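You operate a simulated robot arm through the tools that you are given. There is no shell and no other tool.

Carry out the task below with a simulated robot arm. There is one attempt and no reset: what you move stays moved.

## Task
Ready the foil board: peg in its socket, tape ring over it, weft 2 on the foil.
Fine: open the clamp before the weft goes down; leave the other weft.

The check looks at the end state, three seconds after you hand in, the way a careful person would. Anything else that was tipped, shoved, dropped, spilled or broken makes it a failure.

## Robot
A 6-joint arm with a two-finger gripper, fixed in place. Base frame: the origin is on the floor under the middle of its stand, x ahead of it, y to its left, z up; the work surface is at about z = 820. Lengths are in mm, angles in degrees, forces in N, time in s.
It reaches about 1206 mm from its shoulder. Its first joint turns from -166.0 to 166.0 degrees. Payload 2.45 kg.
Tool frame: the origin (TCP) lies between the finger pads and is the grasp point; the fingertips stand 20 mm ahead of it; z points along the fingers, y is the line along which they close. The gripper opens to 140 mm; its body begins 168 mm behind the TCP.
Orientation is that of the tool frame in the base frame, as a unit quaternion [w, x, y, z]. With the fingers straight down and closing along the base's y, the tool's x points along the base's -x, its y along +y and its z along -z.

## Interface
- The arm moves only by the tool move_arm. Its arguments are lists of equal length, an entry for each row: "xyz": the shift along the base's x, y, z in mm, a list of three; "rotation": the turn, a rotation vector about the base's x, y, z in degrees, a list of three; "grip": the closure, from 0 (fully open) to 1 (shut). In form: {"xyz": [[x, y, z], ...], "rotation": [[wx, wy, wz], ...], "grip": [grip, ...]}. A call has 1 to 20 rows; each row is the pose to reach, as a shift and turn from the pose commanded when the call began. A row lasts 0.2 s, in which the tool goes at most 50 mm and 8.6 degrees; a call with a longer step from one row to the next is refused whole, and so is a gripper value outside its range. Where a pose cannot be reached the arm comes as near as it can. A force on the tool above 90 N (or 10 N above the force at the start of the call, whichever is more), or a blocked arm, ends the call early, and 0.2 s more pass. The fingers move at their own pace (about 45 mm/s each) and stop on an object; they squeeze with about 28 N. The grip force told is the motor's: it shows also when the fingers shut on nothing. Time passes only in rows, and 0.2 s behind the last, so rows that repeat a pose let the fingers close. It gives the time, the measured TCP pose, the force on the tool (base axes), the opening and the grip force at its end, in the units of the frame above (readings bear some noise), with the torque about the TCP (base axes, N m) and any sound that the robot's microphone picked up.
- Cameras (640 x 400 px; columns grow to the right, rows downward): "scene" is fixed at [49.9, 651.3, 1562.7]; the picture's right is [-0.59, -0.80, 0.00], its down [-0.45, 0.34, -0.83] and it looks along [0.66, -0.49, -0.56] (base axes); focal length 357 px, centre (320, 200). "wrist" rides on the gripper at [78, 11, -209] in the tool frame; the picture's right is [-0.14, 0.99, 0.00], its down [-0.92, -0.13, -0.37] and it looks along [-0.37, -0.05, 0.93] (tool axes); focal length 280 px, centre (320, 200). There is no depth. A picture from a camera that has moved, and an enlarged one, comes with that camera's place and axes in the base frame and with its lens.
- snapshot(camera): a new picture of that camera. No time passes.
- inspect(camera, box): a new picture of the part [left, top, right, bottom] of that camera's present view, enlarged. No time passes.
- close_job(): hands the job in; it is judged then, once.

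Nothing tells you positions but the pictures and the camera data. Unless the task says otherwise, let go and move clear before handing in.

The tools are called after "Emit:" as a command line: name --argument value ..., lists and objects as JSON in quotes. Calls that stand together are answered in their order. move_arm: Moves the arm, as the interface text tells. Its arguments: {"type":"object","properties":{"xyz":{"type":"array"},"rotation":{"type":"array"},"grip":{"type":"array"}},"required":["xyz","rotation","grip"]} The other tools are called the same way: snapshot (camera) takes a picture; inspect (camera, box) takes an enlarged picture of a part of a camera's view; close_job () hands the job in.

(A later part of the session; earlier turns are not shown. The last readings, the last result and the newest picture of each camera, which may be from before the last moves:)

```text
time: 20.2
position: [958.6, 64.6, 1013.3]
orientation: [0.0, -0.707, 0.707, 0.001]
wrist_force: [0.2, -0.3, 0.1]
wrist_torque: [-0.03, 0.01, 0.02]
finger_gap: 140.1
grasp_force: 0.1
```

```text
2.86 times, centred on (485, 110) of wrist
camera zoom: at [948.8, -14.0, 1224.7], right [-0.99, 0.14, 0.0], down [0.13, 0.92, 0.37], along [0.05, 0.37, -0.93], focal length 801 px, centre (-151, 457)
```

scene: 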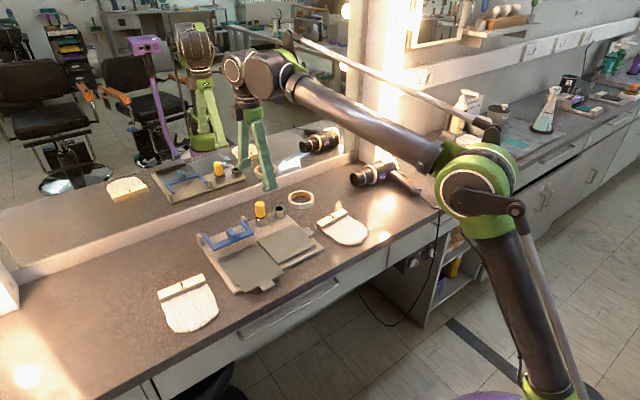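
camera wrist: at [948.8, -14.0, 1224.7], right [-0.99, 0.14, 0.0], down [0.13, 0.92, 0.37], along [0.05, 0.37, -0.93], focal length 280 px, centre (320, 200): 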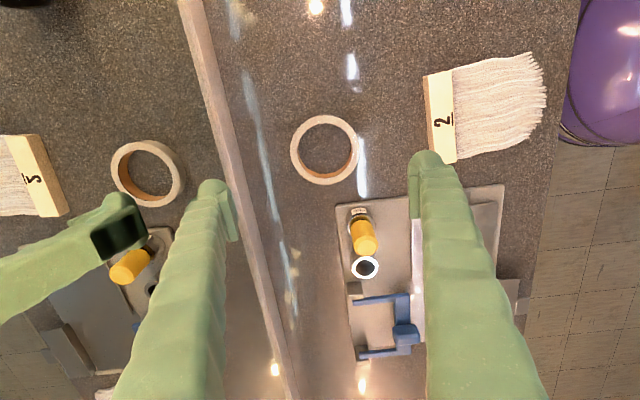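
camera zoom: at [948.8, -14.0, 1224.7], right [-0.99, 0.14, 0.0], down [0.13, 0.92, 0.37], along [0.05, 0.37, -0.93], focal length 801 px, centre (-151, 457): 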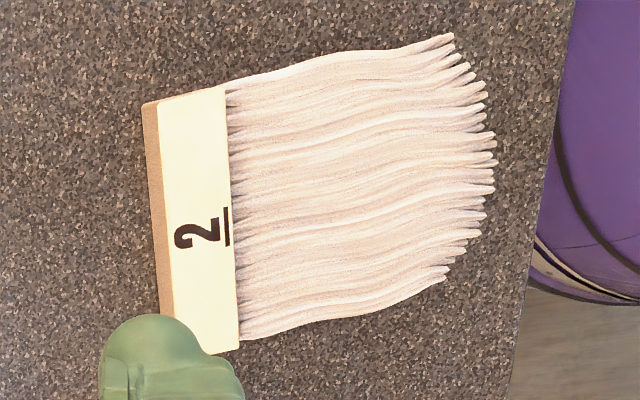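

Ring: OD ≈94, ID ≈73, height ≈28, centre about (953, 65.6), with its top at z≈848. I'll centre over it and descend with the fingers outside it.

Emit:
move_arm --xyz '[[-5.4, 1, -30], [-5.4, 1, -70], [-5.4, 1, -110], [-5.4, 1, -140], [-5.4, 1, -158], [-5.4, 1, -158]]' --rotation '[[0, 0, 0], [0, 0, 0], [0, 0, 0], [0, 0, 0], [0, 0, 0], [0, 0, 0]]' --grip '[0, 0, 0, 0, 0, 0]'

Emit:
snapshot --camera "wrist"

Emit:
inspect --camera "scene" --box '[260, 150, 380, 240]'

```text
time: 21.6
position: [948.3, 65.0, 857.5]
orientation: [0.0, 0.707, -0.707, -0.001]
wrist_force: [0.5, -0.1, 0.3]
wrist_torque: [0.04, 0.02, 0.01]
finger_gap: 140.2
grasp_force: 0.1
```

```text
taken
camera wrist: at [937.4, -13.8, 1068.4], right [-0.99, 0.14, 0.0], down [0.13, 0.92, 0.37], along [0.05, 0.37, -0.93], focal length 280 px, centre (320, 200)
```

wrist: 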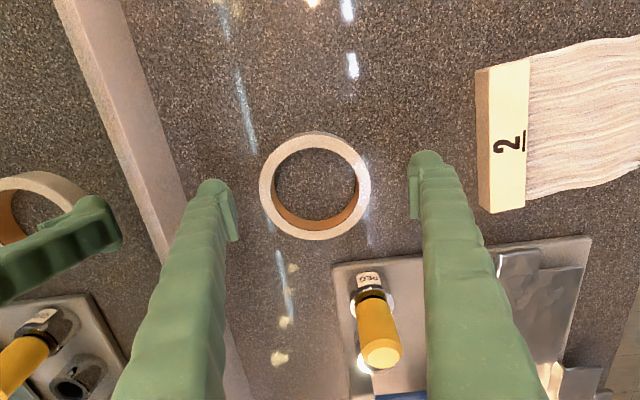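

```text
4.44 times, centred on (320, 195) of scene
camera zoom: at [49.9, 651.3, 1562.7], right [-0.59, -0.8, 0.0], down [-0.45, 0.34, -0.83], along [0.66, -0.49, -0.56], focal length 1586 px, centre (320, 222)
```

zoom: 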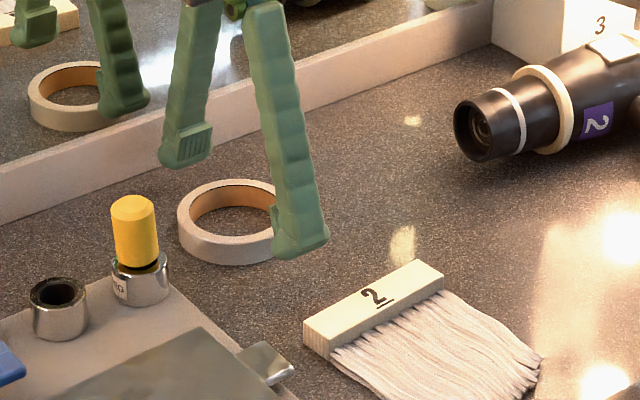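

Emit:
inspect --camera "wrist" --box '[240, 120, 400, 250]'

```text
3.08 times, centred on (320, 185) of wrist
camera zoom: at [937.4, -13.8, 1068.4], right [-0.99, 0.14, 0.0], down [0.13, 0.92, 0.37], along [0.05, 0.37, -0.93], focal length 863 px, centre (320, 246)
```

zoom: 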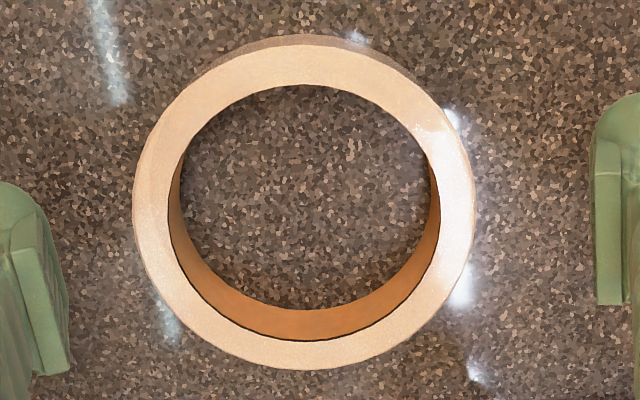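

Emit:
move_arm --xyz '[[2, -0.7, -2], [4, -1.4, -3], [4, -1.4, -3], [4, -1.4, -3]]' --rotation '[[0, 0, 0], [0, 0, 0], [0, 0, 0], [0, 0, 0]]' --grip '[0, 0, 0.1, 0.1]'

Emit:
inspect --camera "wrist" --box '[220, 110, 420, 260]'

```text
time: 22.6
position: [952.7, 63.6, 854.7]
orientation: [-0.001, -0.707, 0.707, 0.001]
wrist_force: [-0.9, 0.2, 0.5]
wrist_torque: [-0.04, 0.05, -0.01]
finger_gap: 125.7
grasp_force: 0.1
```

```text
2.67 times, centred on (320, 185) of wrist
camera zoom: at [942.3, -15.1, 1064.9], right [-0.99, 0.14, 0.0], down [0.13, 0.92, 0.37], along [0.05, 0.37, -0.93], focal length 748 px, centre (320, 240)
```

zoom: 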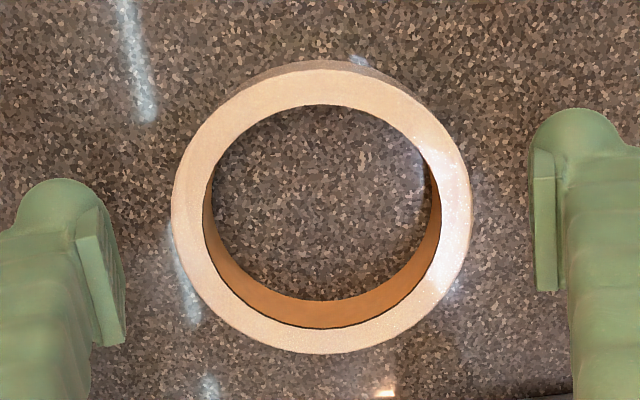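

Centred. Closing on the ring.

Emit:
move_arm --xyz '[[0, 0, 0], [0, 0, 0], [0, 0, 0], [0, 0, 0], [0, 0, 0]]' --rotation '[[0, 0, 0], [0, 0, 0], [0, 0, 0], [0, 0, 0], [0, 0, 0]]' --grip '[0.25, 0.5, 0.5, 0.5, 0.5]'

Emit:
inspect --camera "wrist" --box '[220, 110, 420, 260]'

```text
time: 23.8
position: [952.5, 64.0, 855.9]
orientation: [0.0, 0.707, -0.707, 0.0]
wrist_force: [1.1, -0.3, -1.6]
wrist_torque: [-0.03, 0.16, -0.05]
finger_gap: 20.9
grasp_force: 0.2
stopped in row 5: the force on the tool passed its limit at 94 N (the readings are from after the stop); the commanded pose is now the measured one
```

```text
2.67 times, centred on (320, 185) of wrist
camera zoom: at [941.7, -14.7, 1066.2], right [-0.99, 0.14, 0.0], down [0.13, 0.92, 0.37], along [0.05, 0.37, -0.93], focal length 748 px, centre (320, 240)
```

zoom: 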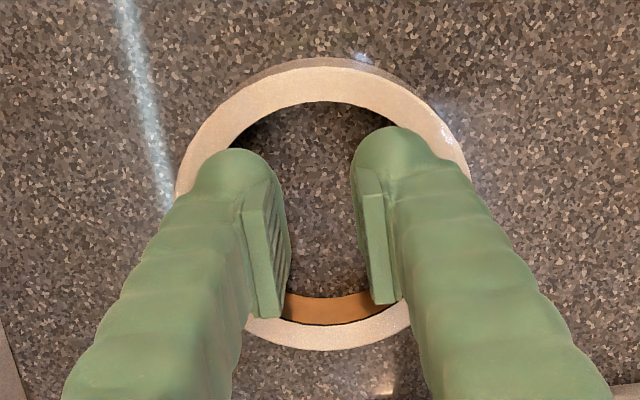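

Something odd: the fingers read a 21 mm gap and a force spike. I'll look before doing anything else.

Emit:
inspect --camera "scene" --box '[270, 150, 370, 230]'

Emit:
snapshot --camera "wrist"

Emit:
snapshot --camera "scene"

```text
5.00 times, centred on (320, 190) of scene
camera zoom: at [49.9, 651.3, 1562.7], right [-0.59, -0.8, 0.0], down [-0.45, 0.34, -0.83], along [0.66, -0.49, -0.56], focal length 1784 px, centre (320, 250)
```

zoom: 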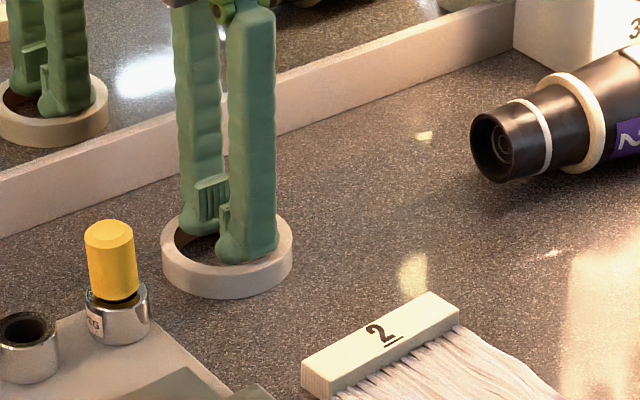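

```text
taken
camera wrist: at [941.7, -14.7, 1066.2], right [-0.99, 0.14, 0.0], down [0.13, 0.92, 0.37], along [0.05, 0.37, -0.93], focal length 280 px, centre (320, 200)
```

wrist: 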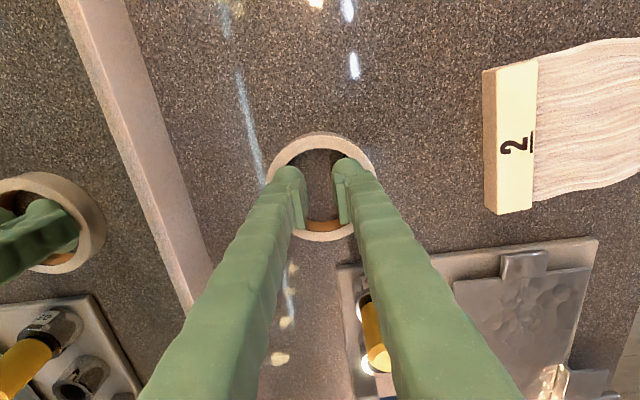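

```text
taken
```

scene: 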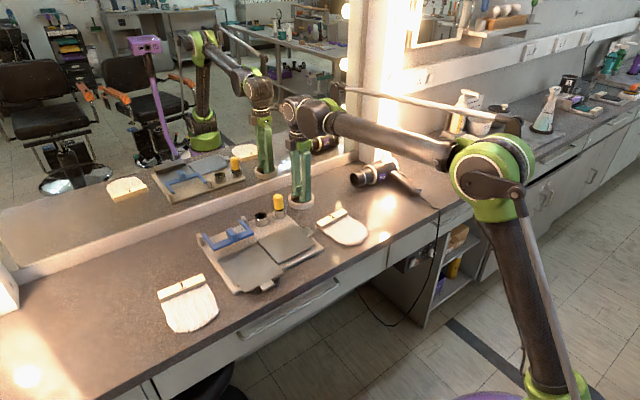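

Emit:
inspect --camera "scene" --box '[288, 165, 328, 215]'

Emit:
inspect --camera "wrist" --box '[250, 120, 390, 250]'

```text
8.00 times, centred on (308, 190) of scene
camera zoom: at [49.9, 651.3, 1562.7], right [-0.59, -0.8, 0.0], down [-0.45, 0.34, -0.83], along [0.66, -0.49, -0.56], focal length 2855 px, centre (416, 280)
```

zoom: 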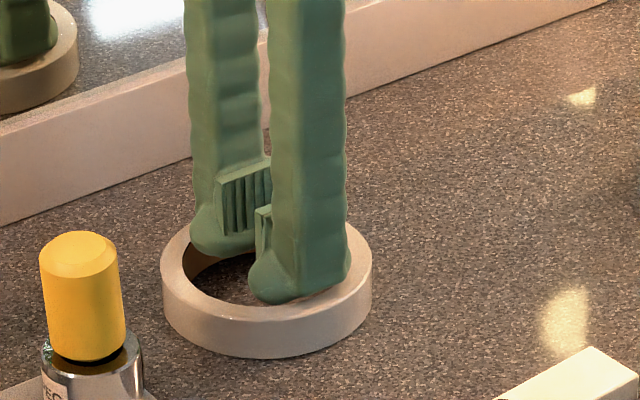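

```text
3.08 times, centred on (320, 185) of wrist
camera zoom: at [941.7, -14.7, 1066.2], right [-0.99, 0.14, 0.0], down [0.13, 0.92, 0.37], along [0.05, 0.37, -0.93], focal length 863 px, centre (320, 246)
```

zoom: 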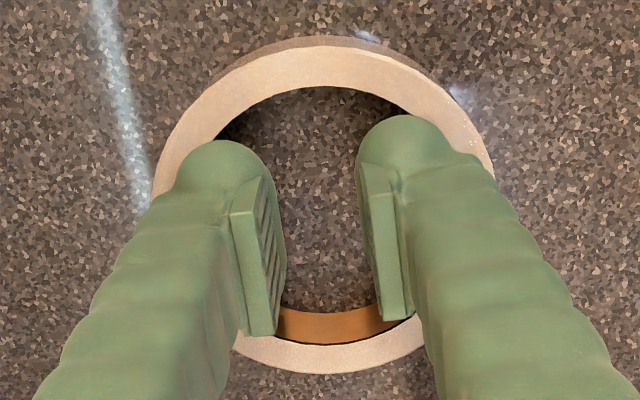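

I understand now: the ring is only about 21 mm high (top z≈841), so the rounded fingertips rode over its rim and dropped inside. The ring hasn't moved. I'll close the fingers inward to free them, then lift out.

Emit:
move_arm --xyz '[[0, 0, 0], [0, 0, 0], [0, 0, 3], [0, 0, 10], [0, 0, 25], [0, 0, 45], [0, 0, 60], [0, 0, 60]]' --rotation '[[0, 0, 0], [0, 0, 0], [0, 0, 0], [0, 0, 0], [0, 0, 0], [0, 0, 0], [0, 0, 0], [0, 0, 0]]' --grip '[0.97, 0.97, 0.97, 0.97, 0.97, 0.97, 0.97, 0.97]'

Emit:
snapshot --camera "wrist"

Emit:
inspect --camera "scene" --box '[270, 150, 370, 230]'

```text
time: 25.6
position: [953.6, 62.3, 917.3]
orientation: [0.0, -0.706, 0.708, -0.001]
wrist_force: [0.2, -0.4, 0.1]
wrist_torque: [0.03, 0.02, 0.02]
finger_gap: 4.4
grasp_force: 0.0
```

```text
taken
camera wrist: at [942.7, -16.1, 1126.8], right [-0.99, 0.14, 0.0], down [0.13, 0.92, 0.37], along [0.05, 0.37, -0.93], focal length 280 px, centre (320, 200)
```

wrist: 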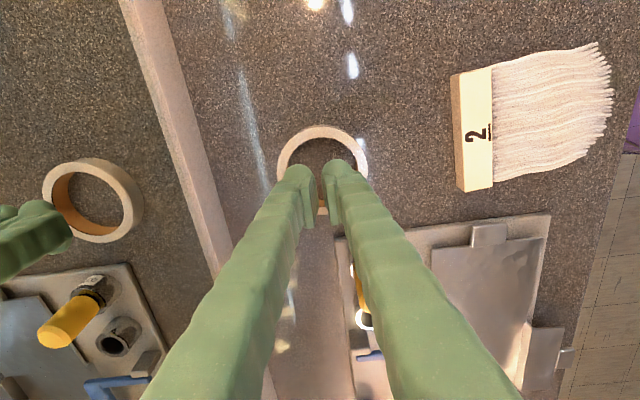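

```text
5.00 times, centred on (320, 190) of scene
camera zoom: at [49.9, 651.3, 1562.7], right [-0.59, -0.8, 0.0], down [-0.45, 0.34, -0.83], along [0.66, -0.49, -0.56], focal length 1784 px, centre (320, 250)
```

zoom: 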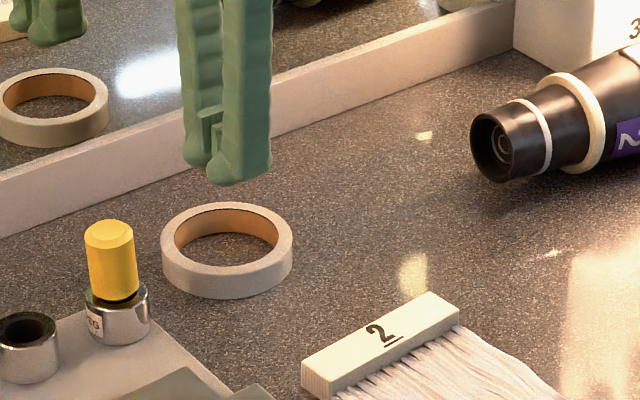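

The ring is undisturbed. I'll open fully and re-measure before trying again lower.

Emit:
move_arm --xyz '[[0, 0, 0], [0, 0, 0], [0, 0, 0], [0, 0, 0], [0, 0, 0], [0, 0, 0], [0, 0, 0], [0, 0, 0]]' --rotation '[[0, 0, 0], [0, 0, 0], [0, 0, 0], [0, 0, 0], [0, 0, 0], [0, 0, 0], [0, 0, 0], [0, 0, 0]]' --grip '[0.7, 0.4, 0.2, 0, 0, 0, 0, 0]'

Emit:
inspect --camera "wrist" --box '[240, 100, 400, 230]'

Emit:
inspect --camera "scene" --box '[285, 180, 335, 220]'

```text
time: 27.4
position: [954.6, 61.9, 916.8]
orientation: [0.0, -0.706, 0.708, 0.001]
wrist_force: [-0.1, -0.3, 0.2]
wrist_torque: [-0.01, -0.01, 0.01]
finger_gap: 140.1
grasp_force: 0.0
```

```text
3.08 times, centred on (320, 165) of wrist
camera zoom: at [942.7, -16.1, 1126.6], right [-0.99, 0.14, 0.0], down [0.13, 0.92, 0.37], along [0.05, 0.37, -0.93], focal length 863 px, centre (320, 308)
```

zoom: 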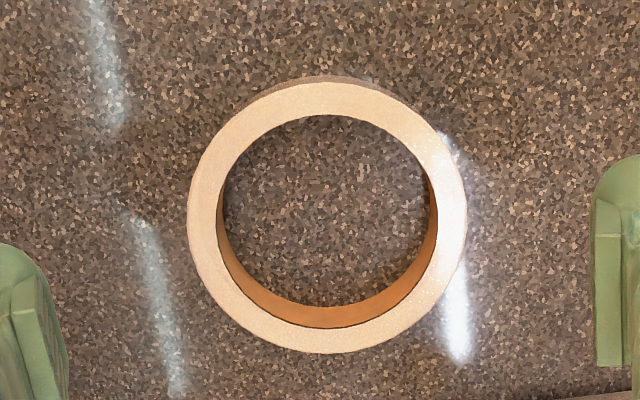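

```text
10.00 times, centred on (310, 200) of scene
camera zoom: at [49.9, 651.3, 1562.7], right [-0.59, -0.8, 0.0], down [-0.45, 0.34, -0.83], along [0.66, -0.49, -0.56], focal length 3569 px, centre (420, 200)
```

zoom: 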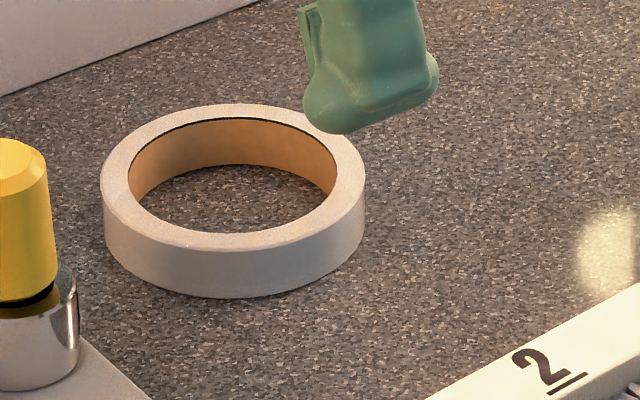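

With a ring height of about 21 mm, its top is at z≈841.5 and its centre at about (952.5, 66). I'll correct the centring and go down to TCP z≈845, so the pads overlap the ring properly.

Emit:
move_arm --xyz '[[-1.5, 3.8, -15], [-1.5, 3.8, -35], [-1.5, 3.8, -52], [-1.5, 3.8, -64], [-1.5, 3.8, -70], [-1.5, 3.8, -70]]' --rotation '[[0, 0, 0], [0, 0, 0], [0, 0, 0], [0, 0, 0], [0, 0, 0], [0, 0, 0]]' --grip '[0, 0, 0, 0, 0, 0]'

Emit:
inspect --camera "wrist" --box '[220, 110, 420, 260]'

Emit:
inspect --camera "scene" --box '[270, 150, 370, 230]'

```text
time: 28.8
position: [950.3, 67.7, 847.0]
orientation: [0.0, -0.707, 0.708, 0.001]
wrist_force: [0.4, 0.1, 0.0]
wrist_torque: [0.01, 0.0, 0.01]
finger_gap: 140.1
grasp_force: 0.2
```

```text
2.67 times, centred on (320, 185) of wrist
camera zoom: at [940.0, -12.0, 1057.1], right [-0.99, 0.14, 0.0], down [0.13, 0.92, 0.37], along [0.05, 0.37, -0.93], focal length 748 px, centre (320, 240)
```

zoom: 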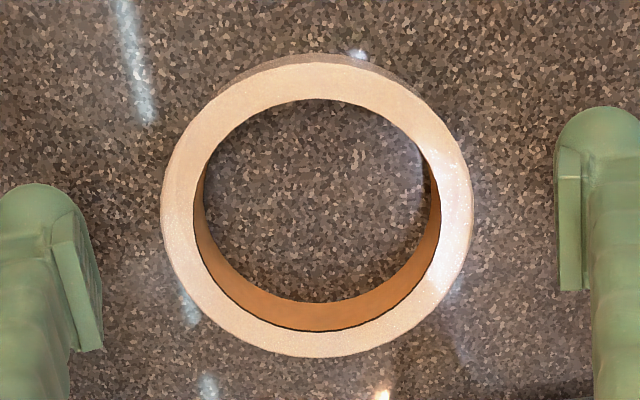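

```text
5.00 times, centred on (320, 190) of scene
camera zoom: at [49.9, 651.3, 1562.7], right [-0.59, -0.8, 0.0], down [-0.45, 0.34, -0.83], along [0.66, -0.49, -0.56], focal length 1784 px, centre (320, 250)
```

zoom: 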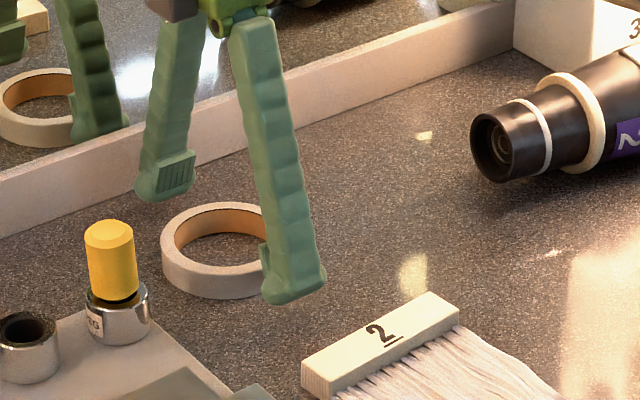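

The ring is centred within 2 mm. The pads start roughly 11 mm above the tips, so I'll go 5 mm lower for more overlap, then close in small steps.

Emit:
move_arm --xyz '[[0.5, -1.6, -2], [0.5, -1.6, -4], [0.5, -1.6, -5], [0.5, -1.6, -5], [0.5, -1.6, -5]]' --rotation '[[0, 0, 0], [0, 0, 0], [0, 0, 0], [0, 0, 0], [0, 0, 0]]' --grip '[0, 0, 0.1, 0.2, 0.25]'

Emit:
inspect --camera "scene" --box '[280, 160, 340, 220]'

Emit:
inspect --camera "wrist" --box '[220, 110, 420, 260]'

```text
time: 30.0
position: [952.0, 66.2, 842.1]
orientation: [0.001, -0.707, 0.707, 0.0]
wrist_force: [-0.7, 0.4, 0.5]
wrist_torque: [-0.02, 0.0, 0.01]
finger_gap: 105.2
grasp_force: 0.2
```

```text
6.67 times, centred on (310, 190) of scene
camera zoom: at [49.9, 651.3, 1562.7], right [-0.59, -0.8, 0.0], down [-0.45, 0.34, -0.83], along [0.66, -0.49, -0.56], focal length 2379 px, centre (387, 267)
```

zoom: 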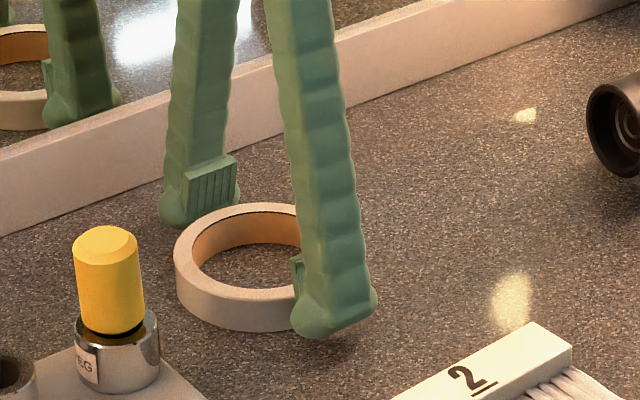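

```text
2.67 times, centred on (320, 185) of wrist
camera zoom: at [940.6, -13.2, 1052.6], right [-0.99, 0.14, 0.0], down [0.13, 0.92, 0.37], along [0.05, 0.37, -0.93], focal length 748 px, centre (320, 240)
```

zoom: 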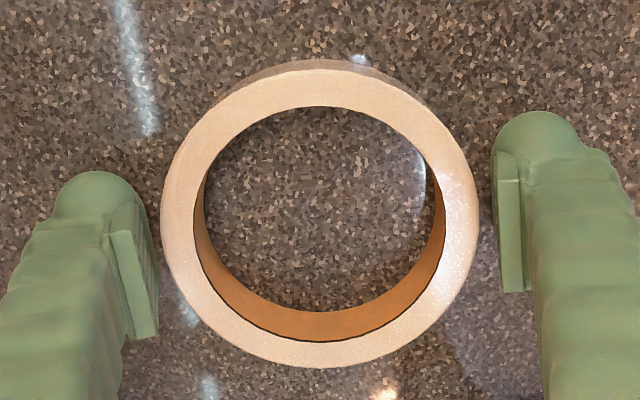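

Emit:
move_arm --xyz '[[0, 0, 0], [0, 0, 0], [0, 0, 0], [0, 0, 0]]' --rotation '[[0, 0, 0], [0, 0, 0], [0, 0, 0], [0, 0, 0]]' --grip '[0.3, 0.34, 0.38, 0.38]'

Emit:
inspect --camera "scene" --box '[280, 160, 340, 220]'

Emit:
inspect --camera "wrist" --box '[220, 110, 420, 260]'

```text
time: 31.0
position: [950.1, 66.2, 842.5]
orientation: [0.001, 0.707, -0.707, 0.0]
wrist_force: [0.2, 0.3, -0.3]
wrist_torque: [-0.03, 0.01, 0.0]
finger_gap: 94.7
grasp_force: 28.0
```

```text
6.67 times, centred on (310, 190) of scene
camera zoom: at [49.9, 651.3, 1562.7], right [-0.59, -0.8, 0.0], down [-0.45, 0.34, -0.83], along [0.66, -0.49, -0.56], focal length 2379 px, centre (387, 267)
```

zoom: 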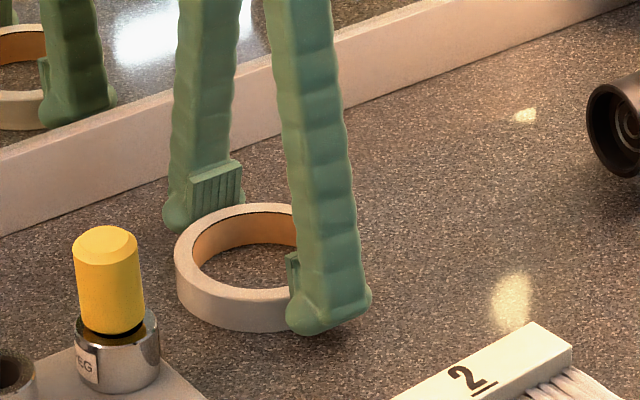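

```text
2.67 times, centred on (320, 185) of wrist
camera zoom: at [940.5, -13.2, 1052.6], right [-0.99, 0.14, 0.0], down [0.13, 0.92, 0.37], along [0.05, 0.37, -0.93], focal length 748 px, centre (320, 240)
```

zoom: 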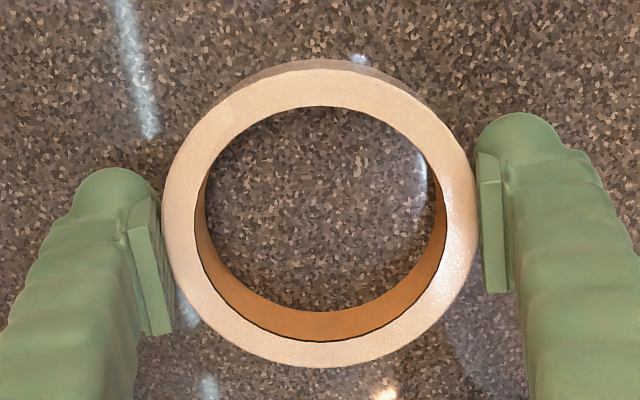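

Firm grip at 94.7 mm, 28 N. Lifting gently and checking.

Emit:
move_arm --xyz '[[0, 0, 2], [0, 0, 6], [0, 0, 12], [0, 0, 20], [0, 0, 30], [0, 0, 30]]' --rotation '[[0, 0, 0], [0, 0, 0], [0, 0, 0], [0, 0, 0], [0, 0, 0], [0, 0, 0]]' --grip '[0.42, 0.42, 0.42, 0.42, 0.42, 0.42]'

Emit:
inspect --camera "scene" --box '[280, 150, 340, 210]'

Emit:
inspect --camera "wrist" --box '[220, 110, 420, 260]'

```text
time: 32.4
position: [950.4, 66.6, 872.5]
orientation: [0.0, 0.707, -0.707, -0.001]
wrist_force: [0.2, -0.2, -0.7]
wrist_torque: [-0.02, -0.01, -0.02]
finger_gap: 94.7
grasp_force: 27.4
```

```text
6.67 times, centred on (310, 180) of scene
camera zoom: at [49.9, 651.3, 1562.7], right [-0.59, -0.8, 0.0], down [-0.45, 0.34, -0.83], along [0.66, -0.49, -0.56], focal length 2379 px, centre (387, 333)
```

zoom: 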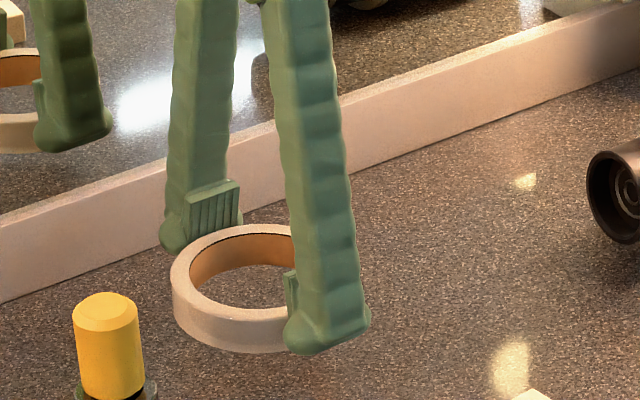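

```text
2.67 times, centred on (320, 185) of wrist
camera zoom: at [940.3, -12.7, 1082.7], right [-0.99, 0.14, 0.0], down [0.13, 0.92, 0.37], along [0.05, 0.37, -0.93], focal length 748 px, centre (320, 240)
```

zoom: 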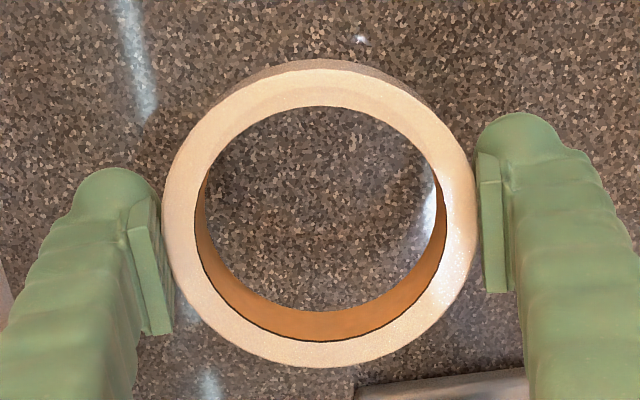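

Ring held level. Lifting above the peg's height and moving over the peg.

Emit:
move_arm --xyz '[[0, 0, 30], [0, 0, 65], [0, 0, 100], [-5, 15, 113], [-12, 45, 113], [-22, 80, 113], [-31.5, 112, 113], [-31.5, 112, 113]]' --rotation '[[0, 0, 0], [0, 0, 0], [0, 0, 0], [0, 0, 0], [0, 0, 0], [0, 0, 0], [0, 0, 0], [0, 0, 0]]' --grip '[0.42, 0.42, 0.42, 0.42, 0.42, 0.42, 0.42, 0.42]'

Emit:
snapshot --camera "wrist"

Emit:
inspect --camera "wrist" --box '[220, 110, 420, 260]'

Emit:
inspect --camera "scene" --box '[240, 140, 340, 240]'

```text
time: 34.2
position: [918.4, 178.4, 984.0]
orientation: [0.0, -0.707, 0.707, 0.0]
wrist_force: [-0.5, -0.5, -0.1]
wrist_torque: [-0.01, -0.01, -0.02]
finger_gap: 94.6
grasp_force: 28.2
```

```text
taken
camera wrist: at [907.3, 99.8, 1194.8], right [-0.99, 0.14, 0.0], down [0.13, 0.92, 0.37], along [0.05, 0.37, -0.93], focal length 280 px, centre (320, 200)
```

wrist: 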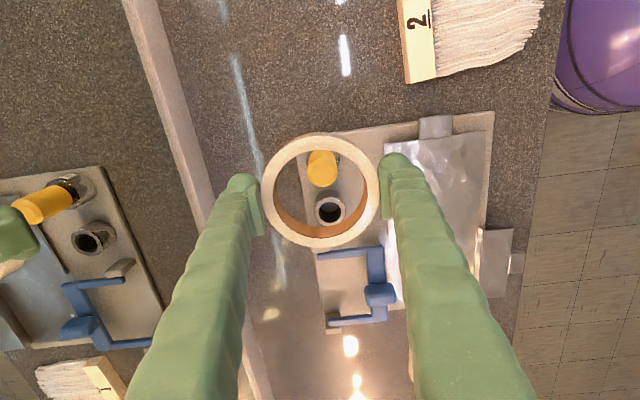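

```text
2.67 times, centred on (320, 185) of wrist
camera zoom: at [907.3, 99.8, 1194.8], right [-0.99, 0.14, 0.0], down [0.13, 0.92, 0.37], along [0.05, 0.37, -0.93], focal length 748 px, centre (320, 240)
```

zoom: 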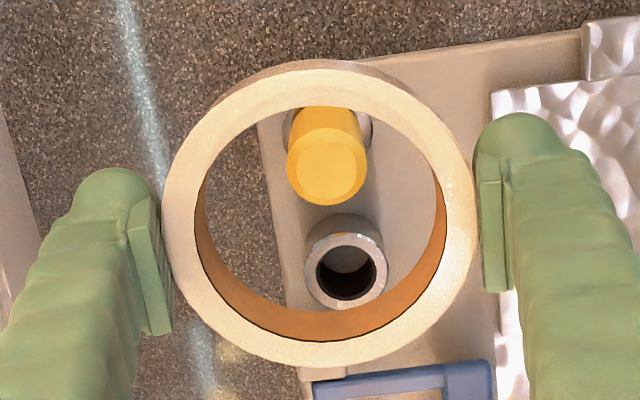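

```text
4.00 times, centred on (290, 190) of scene
camera zoom: at [49.9, 651.3, 1562.7], right [-0.59, -0.8, 0.0], down [-0.45, 0.34, -0.83], along [0.66, -0.49, -0.56], focal length 1428 px, centre (440, 240)
```

zoom: 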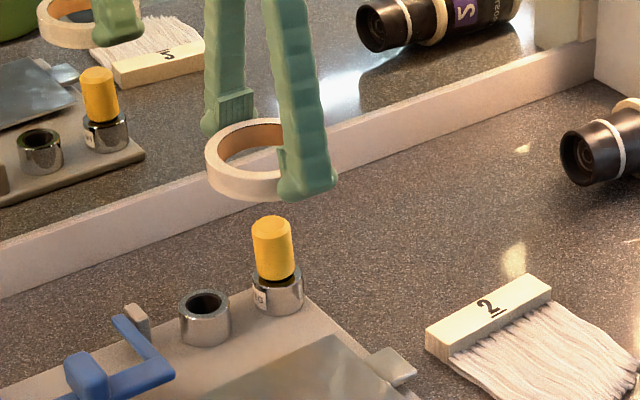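

Ring centre is about (918, 176) against the peg at (916, 181), with ample clearance to the peg and about 6 mm to the empty cup. Descending in stages.

Emit:
move_arm --xyz '[[1, 0, -20], [2, 0, -40], [2, 0, -60], [2, 0, -78], [2, 0, -78]]' --rotation '[[0, 0, 0], [0, 0, 0], [0, 0, 0], [0, 0, 0], [0, 0, 0]]' --grip '[0.42, 0.42, 0.42, 0.42, 0.42]'

Emit:
inspect --camera "wrist" --box '[220, 110, 420, 260]'

Emit:
inspect --camera "scene" --box '[250, 160, 330, 240]'

```text
time: 35.4
position: [920.7, 179.7, 907.4]
orientation: [0.0, 0.707, -0.707, 0.0]
wrist_force: [-0.2, 0.0, -0.6]
wrist_torque: [0.0, -0.02, -0.01]
finger_gap: 94.8
grasp_force: 27.8
```

```text
2.67 times, centred on (320, 185) of wrist
camera zoom: at [909.7, 100.4, 1117.7], right [-0.99, 0.14, 0.0], down [0.13, 0.92, 0.37], along [0.05, 0.37, -0.93], focal length 748 px, centre (320, 240)
```

zoom: 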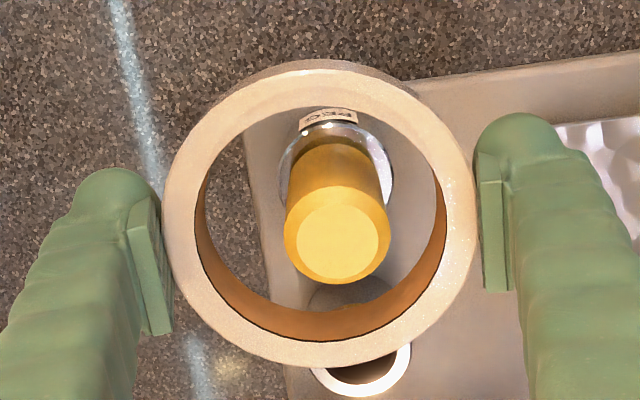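

```text
5.00 times, centred on (290, 200) of scene
camera zoom: at [49.9, 651.3, 1562.7], right [-0.59, -0.8, 0.0], down [-0.45, 0.34, -0.83], along [0.66, -0.49, -0.56], focal length 1784 px, centre (470, 200)
```

zoom: 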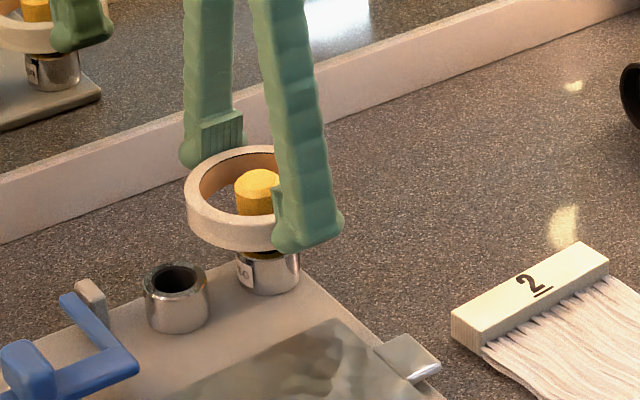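

Emit:
move_arm --xyz '[[0, -2, -12], [0, -2, -24], [0, -2, -34], [0, -2, -42], [0, -2, -42]]' --rotation '[[0, 0, 0], [0, 0, 0], [0, 0, 0], [0, 0, 0], [0, 0, 0]]' --grip '[0.42, 0.42, 0.42, 0.42, 0.42]'

Emit:
inspect --camera "wrist" --box '[220, 110, 420, 260]'

Emit:
inspect --camera "scene" --box '[255, 175, 325, 235]'

```text
time: 36.6
position: [919.9, 176.3, 865.9]
orientation: [0.001, 0.708, -0.707, 0.0]
wrist_force: [-0.1, -0.2, -0.2]
wrist_torque: [0.0, -0.01, 0.0]
finger_gap: 94.6
grasp_force: 28.0
```

```text
2.67 times, centred on (320, 185) of wrist
camera zoom: at [910.2, 97.4, 1075.9], right [-0.99, 0.14, 0.0], down [0.13, 0.92, 0.37], along [0.05, 0.37, -0.93], focal length 748 px, centre (320, 240)
```

zoom: 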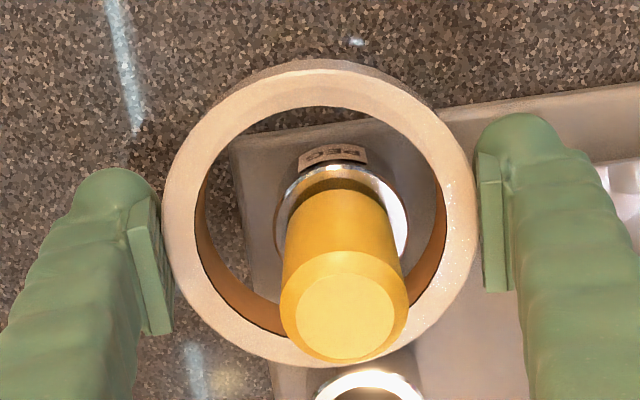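

```text
6.67 times, centred on (290, 205) of scene
camera zoom: at [49.9, 651.3, 1562.7], right [-0.59, -0.8, 0.0], down [-0.45, 0.34, -0.83], along [0.66, -0.49, -0.56], focal length 2379 px, centre (520, 167)
```

zoom: 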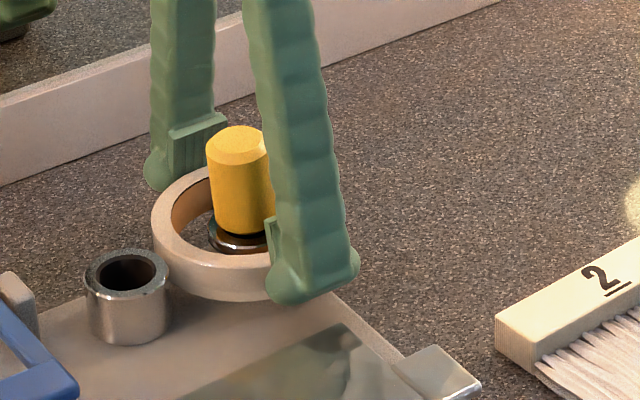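

Clear of the cup and foil. Lowering the last stretch slowly.

Emit:
move_arm --xyz '[[0, 0, -4], [0, 0, -7], [0, 0, -9], [0, 0, -11], [0, 0, -12]]' --rotation '[[0, 0, 0], [0, 0, 0], [0, 0, 0], [0, 0, 0], [0, 0, 0]]' --grip '[0.42, 0.42, 0.42, 0.42, 0.42]'

Emit:
inspect --camera "wrist" --box '[220, 110, 420, 260]'

Emit:
inspect --camera "scene" --box '[255, 175, 325, 235]'

```text
time: 37.8
position: [921.1, 175.9, 854.1]
orientation: [0.0, -0.707, 0.707, 0.0]
wrist_force: [6.8, 1.4, 20.3]
wrist_torque: [0.4, -0.1, -0.14]
finger_gap: 94.9
grasp_force: 28.2
```

```text
2.67 times, centred on (320, 185) of wrist
camera zoom: at [909.9, 96.9, 1064.4], right [-0.99, 0.14, 0.0], down [0.13, 0.92, 0.37], along [0.05, 0.37, -0.93], focal length 748 px, centre (320, 240)
```

zoom: 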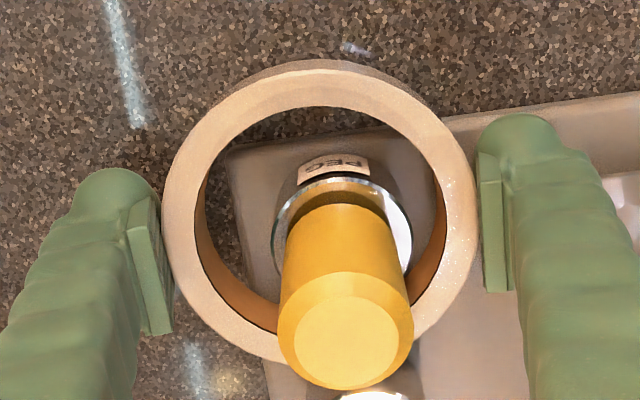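

```text
6.67 times, centred on (290, 205) of scene
camera zoom: at [49.9, 651.3, 1562.7], right [-0.59, -0.8, 0.0], down [-0.45, 0.34, -0.83], along [0.66, -0.49, -0.56], focal length 2379 px, centre (520, 167)
```

zoom: 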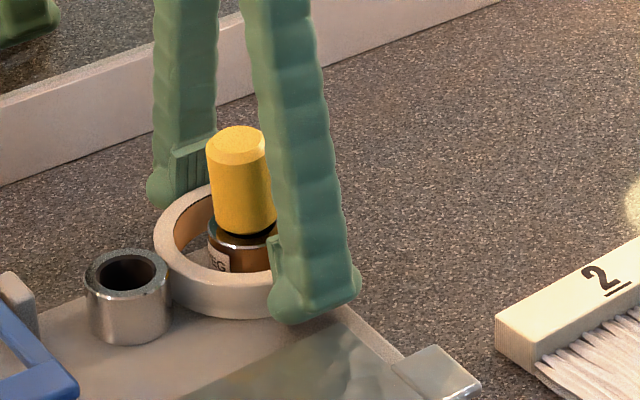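

Ring is down on the board (contact at 854). I'll ease off, open only a few mm so the fingers don't touch the foil, then rise.

Emit:
move_arm --xyz '[[0, 0, 1.5], [0, 0, 1.5], [0, 0, 1.5], [0, 0, 1.5]]' --rotation '[[0, 0, 0], [0, 0, 0], [0, 0, 0], [0, 0, 0]]' --grip '[0.42, 0.3, 0.27, 0.27]'

Emit:
inspect --camera "wrist" --box '[220, 110, 420, 260]'

Emit:
inspect --camera "scene" --box '[255, 175, 325, 235]'

```text
time: 38.8
position: [921.0, 176.3, 853.9]
orientation: [0.0, 0.707, -0.707, -0.001]
wrist_force: [-0.1, -0.1, -0.1]
wrist_torque: [0.01, 0.03, 0.02]
finger_gap: 102.4
grasp_force: 0.0
```

```text
2.67 times, centred on (320, 185) of wrist
camera zoom: at [910.4, 97.0, 1064.5], right [-0.99, 0.14, 0.0], down [0.13, 0.92, 0.37], along [0.05, 0.37, -0.93], focal length 748 px, centre (320, 240)
```

zoom: 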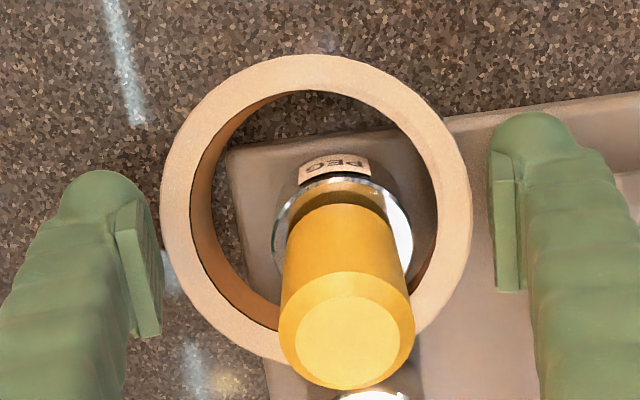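

```text
6.67 times, centred on (290, 205) of scene
camera zoom: at [49.9, 651.3, 1562.7], right [-0.59, -0.8, 0.0], down [-0.45, 0.34, -0.83], along [0.66, -0.49, -0.56], focal length 2379 px, centre (520, 167)
```

zoom: 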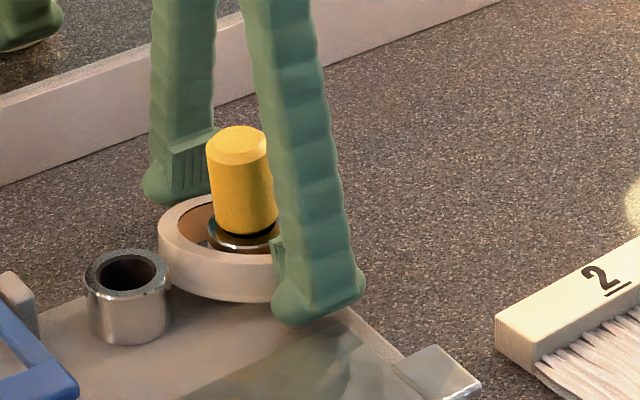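

The ring tipped slightly: its centre is too near the board corner, so it lost support there. I'll rise clear and look, then slide it back towards the board's middle.

Emit:
move_arm --xyz '[[0, 0, 15], [0, 0, 40], [0, 0, 75], [0, 0, 110], [0, 0, 130], [0, 0, 130]]' --rotation '[[0, 0, 0], [0, 0, 0], [0, 0, 0], [0, 0, 0], [0, 0, 0], [0, 0, 0]]' --grip '[0.27, 0.27, 0.27, 0.2, 0, 0]'

Emit:
snapshot --camera "wrist"

Emit:
inspect --camera "wrist" --box '[260, 100, 400, 220]'

Emit:
inspect --camera "scene" --box '[255, 180, 325, 230]'

```text
time: 40.2
position: [922.1, 176.1, 984.0]
orientation: [0.001, 0.707, -0.707, 0.0]
wrist_force: [0.4, 0.0, 0.0]
wrist_torque: [0.0, 0.02, -0.01]
finger_gap: 140.3
grasp_force: 0.1
```

```text
taken
camera wrist: at [912.4, 97.4, 1195.0], right [-0.99, 0.14, 0.0], down [0.13, 0.92, 0.37], along [0.05, 0.37, -0.93], focal length 280 px, centre (320, 200)
```

wrist: 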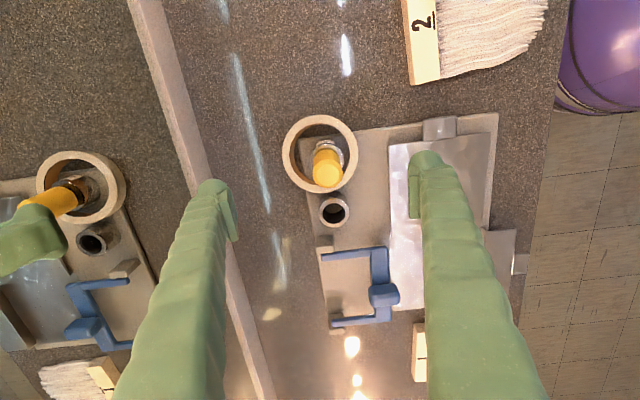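

```text
3.33 times, centred on (330, 160) of wrist
camera zoom: at [912.4, 97.4, 1195.0], right [-0.99, 0.14, 0.0], down [0.13, 0.92, 0.37], along [0.05, 0.37, -0.93], focal length 935 px, centre (287, 333)
```

zoom: 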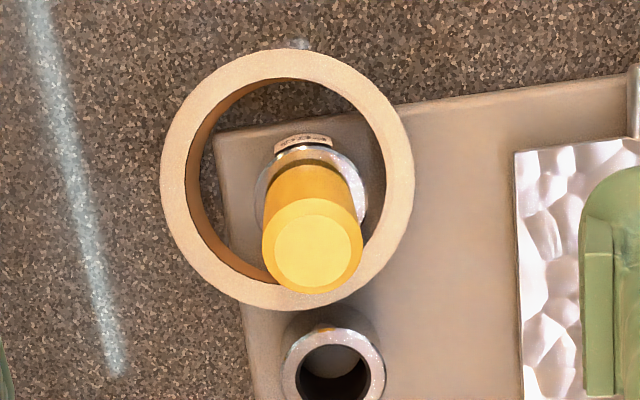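

```text
8.00 times, centred on (290, 205) of scene
camera zoom: at [49.9, 651.3, 1562.7], right [-0.59, -0.8, 0.0], down [-0.45, 0.34, -0.83], along [0.66, -0.49, -0.56], focal length 2855 px, centre (560, 160)
```

zoom: 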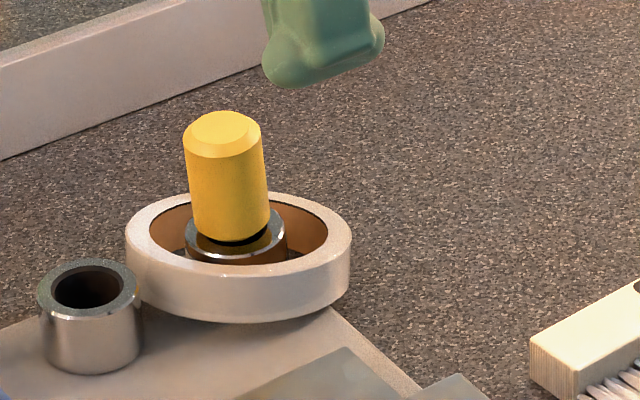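

The ring leans over the board corner because it sits at about (923, 174). I'll turn the gripper back, close the fingers, and use them as a narrow pusher from the +x side to slide the ring about 13 mm towards -x, where it should lie flat.

Emit:
move_arm --xyz '[[7, 0, 0], [14, 0, 0], [21, 0, 0], [28, 0, 0], [35, 0, 0], [42, 0, 0], [49, 0, 0], [56, 0, 0], [63, 0, 0], [70, 0, 0], [78, -1, 0], [78, -1, 0]]' --rotation '[[0, 0, -8], [0, 0, -16], [0, 0, -24], [0, 0, -32], [0, 0, -40], [0, 0, -48], [0, 0, -56], [0, 0, -64], [0, 0, -72], [0, 0, -80], [0, 0, -88], [0, 0, -90]]' --grip '[0.3, 0.6, 0.98, 0.98, 0.98, 0.98, 0.98, 0.98, 0.98, 0.98, 0.98, 0.98]'

Emit:
snapshot --camera "wrist"

Emit:
snapshot --camera "scene"

```text
time: 42.8
position: [999.3, 173.3, 983.4]
orientation: [0.0, 0.001, 1.0, -0.001]
wrist_force: [0.1, -0.2, -0.9]
wrist_torque: [0.02, -0.01, -0.02]
finger_gap: 2.5
grasp_force: 0.0
```

```text
taken
camera wrist: at [920.7, 184.8, 1194.4], right [0.14, 0.99, 0.0], down [0.92, -0.13, 0.37], along [0.37, -0.05, -0.93], focal length 280 px, centre (320, 200)
```

wrist: 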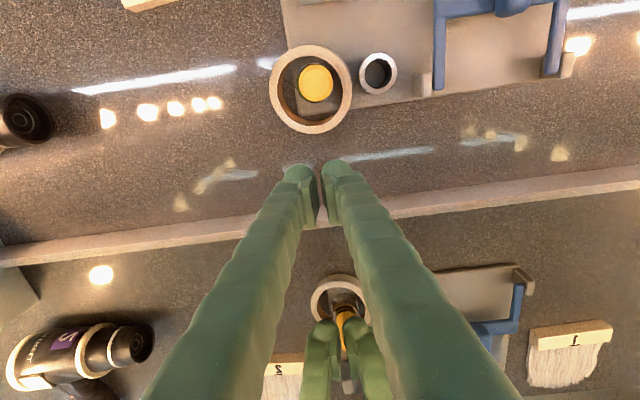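

```text
taken
```

scene: 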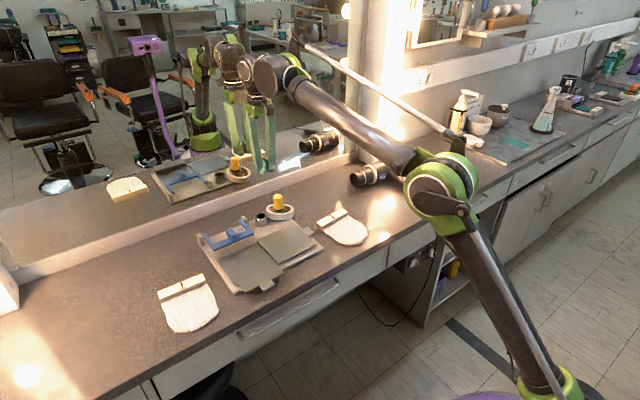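

Emit:
inspect --camera "wrist" --box '[250, 30, 430, 150]'

Emit:
inspect --camera "scene" --box '[235, 130, 325, 230]'

```text
3.33 times, centred on (340, 90) of wrist
camera zoom: at [920.7, 184.8, 1194.4], right [0.14, 0.99, 0.0], down [0.92, -0.13, 0.37], along [0.37, -0.05, -0.93], focal length 935 px, centre (253, 567)
```

zoom: 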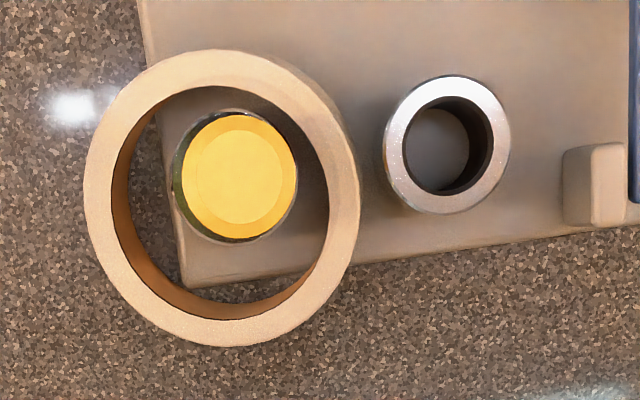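

```text
4.00 times, centred on (280, 180) of scene
camera zoom: at [49.9, 651.3, 1562.7], right [-0.59, -0.8, 0.0], down [-0.45, 0.34, -0.83], along [0.66, -0.49, -0.56], focal length 1428 px, centre (480, 280)
```

zoom: 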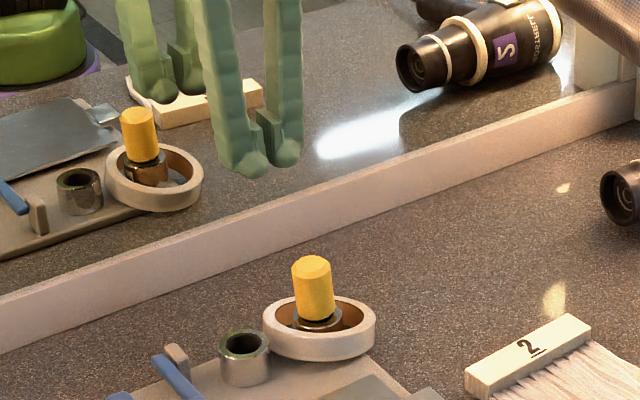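

Clear top view: the board corner (951, 155) lies inside the ring's hole. I'll lower the closed fingers behind the ring and push it slowly towards -x.

Emit:
move_arm --xyz '[[1, 0, -30], [1, 0, -65], [1, 0, -100], [1, 0, -125], [1, 0, -137], [1, 0, -137]]' --rotation '[[0, 0, 0], [0, 0, 0], [0, 0, 0], [0, 0, 0], [0, 0, 0], [0, 0, 0]]' --grip '[0.98, 0.98, 0.98, 0.98, 0.98, 0.98]'

Emit:
snapshot --camera "wrist"

Emit:
inspect --camera "scene" --box '[250, 160, 330, 230]'

```text
time: 44.2
position: [1001.4, 173.6, 848.0]
orientation: [0.0, 0.0, 1.0, 0.0]
wrist_force: [0.1, -0.8, 0.1]
wrist_torque: [0.0, -0.03, 0.02]
finger_gap: 2.7
grasp_force: 0.1
```

```text
taken
camera wrist: at [923.6, 183.5, 1058.2], right [0.14, 0.99, 0.0], down [0.92, -0.13, 0.37], along [0.37, -0.05, -0.93], focal length 280 px, centre (320, 200)
```

wrist: 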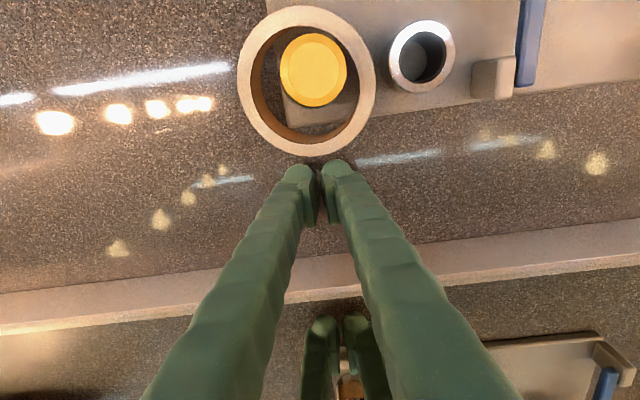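

```text
5.71 times, centred on (290, 195) of scene
camera zoom: at [49.9, 651.3, 1562.7], right [-0.59, -0.8, 0.0], down [-0.45, 0.34, -0.83], along [0.66, -0.49, -0.56], focal length 2039 px, centre (491, 229)
```

zoom: 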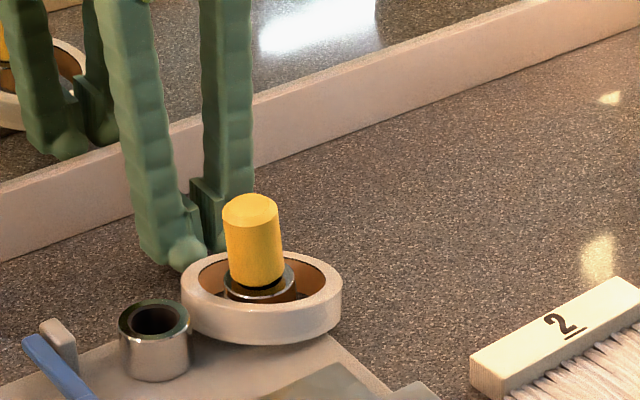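

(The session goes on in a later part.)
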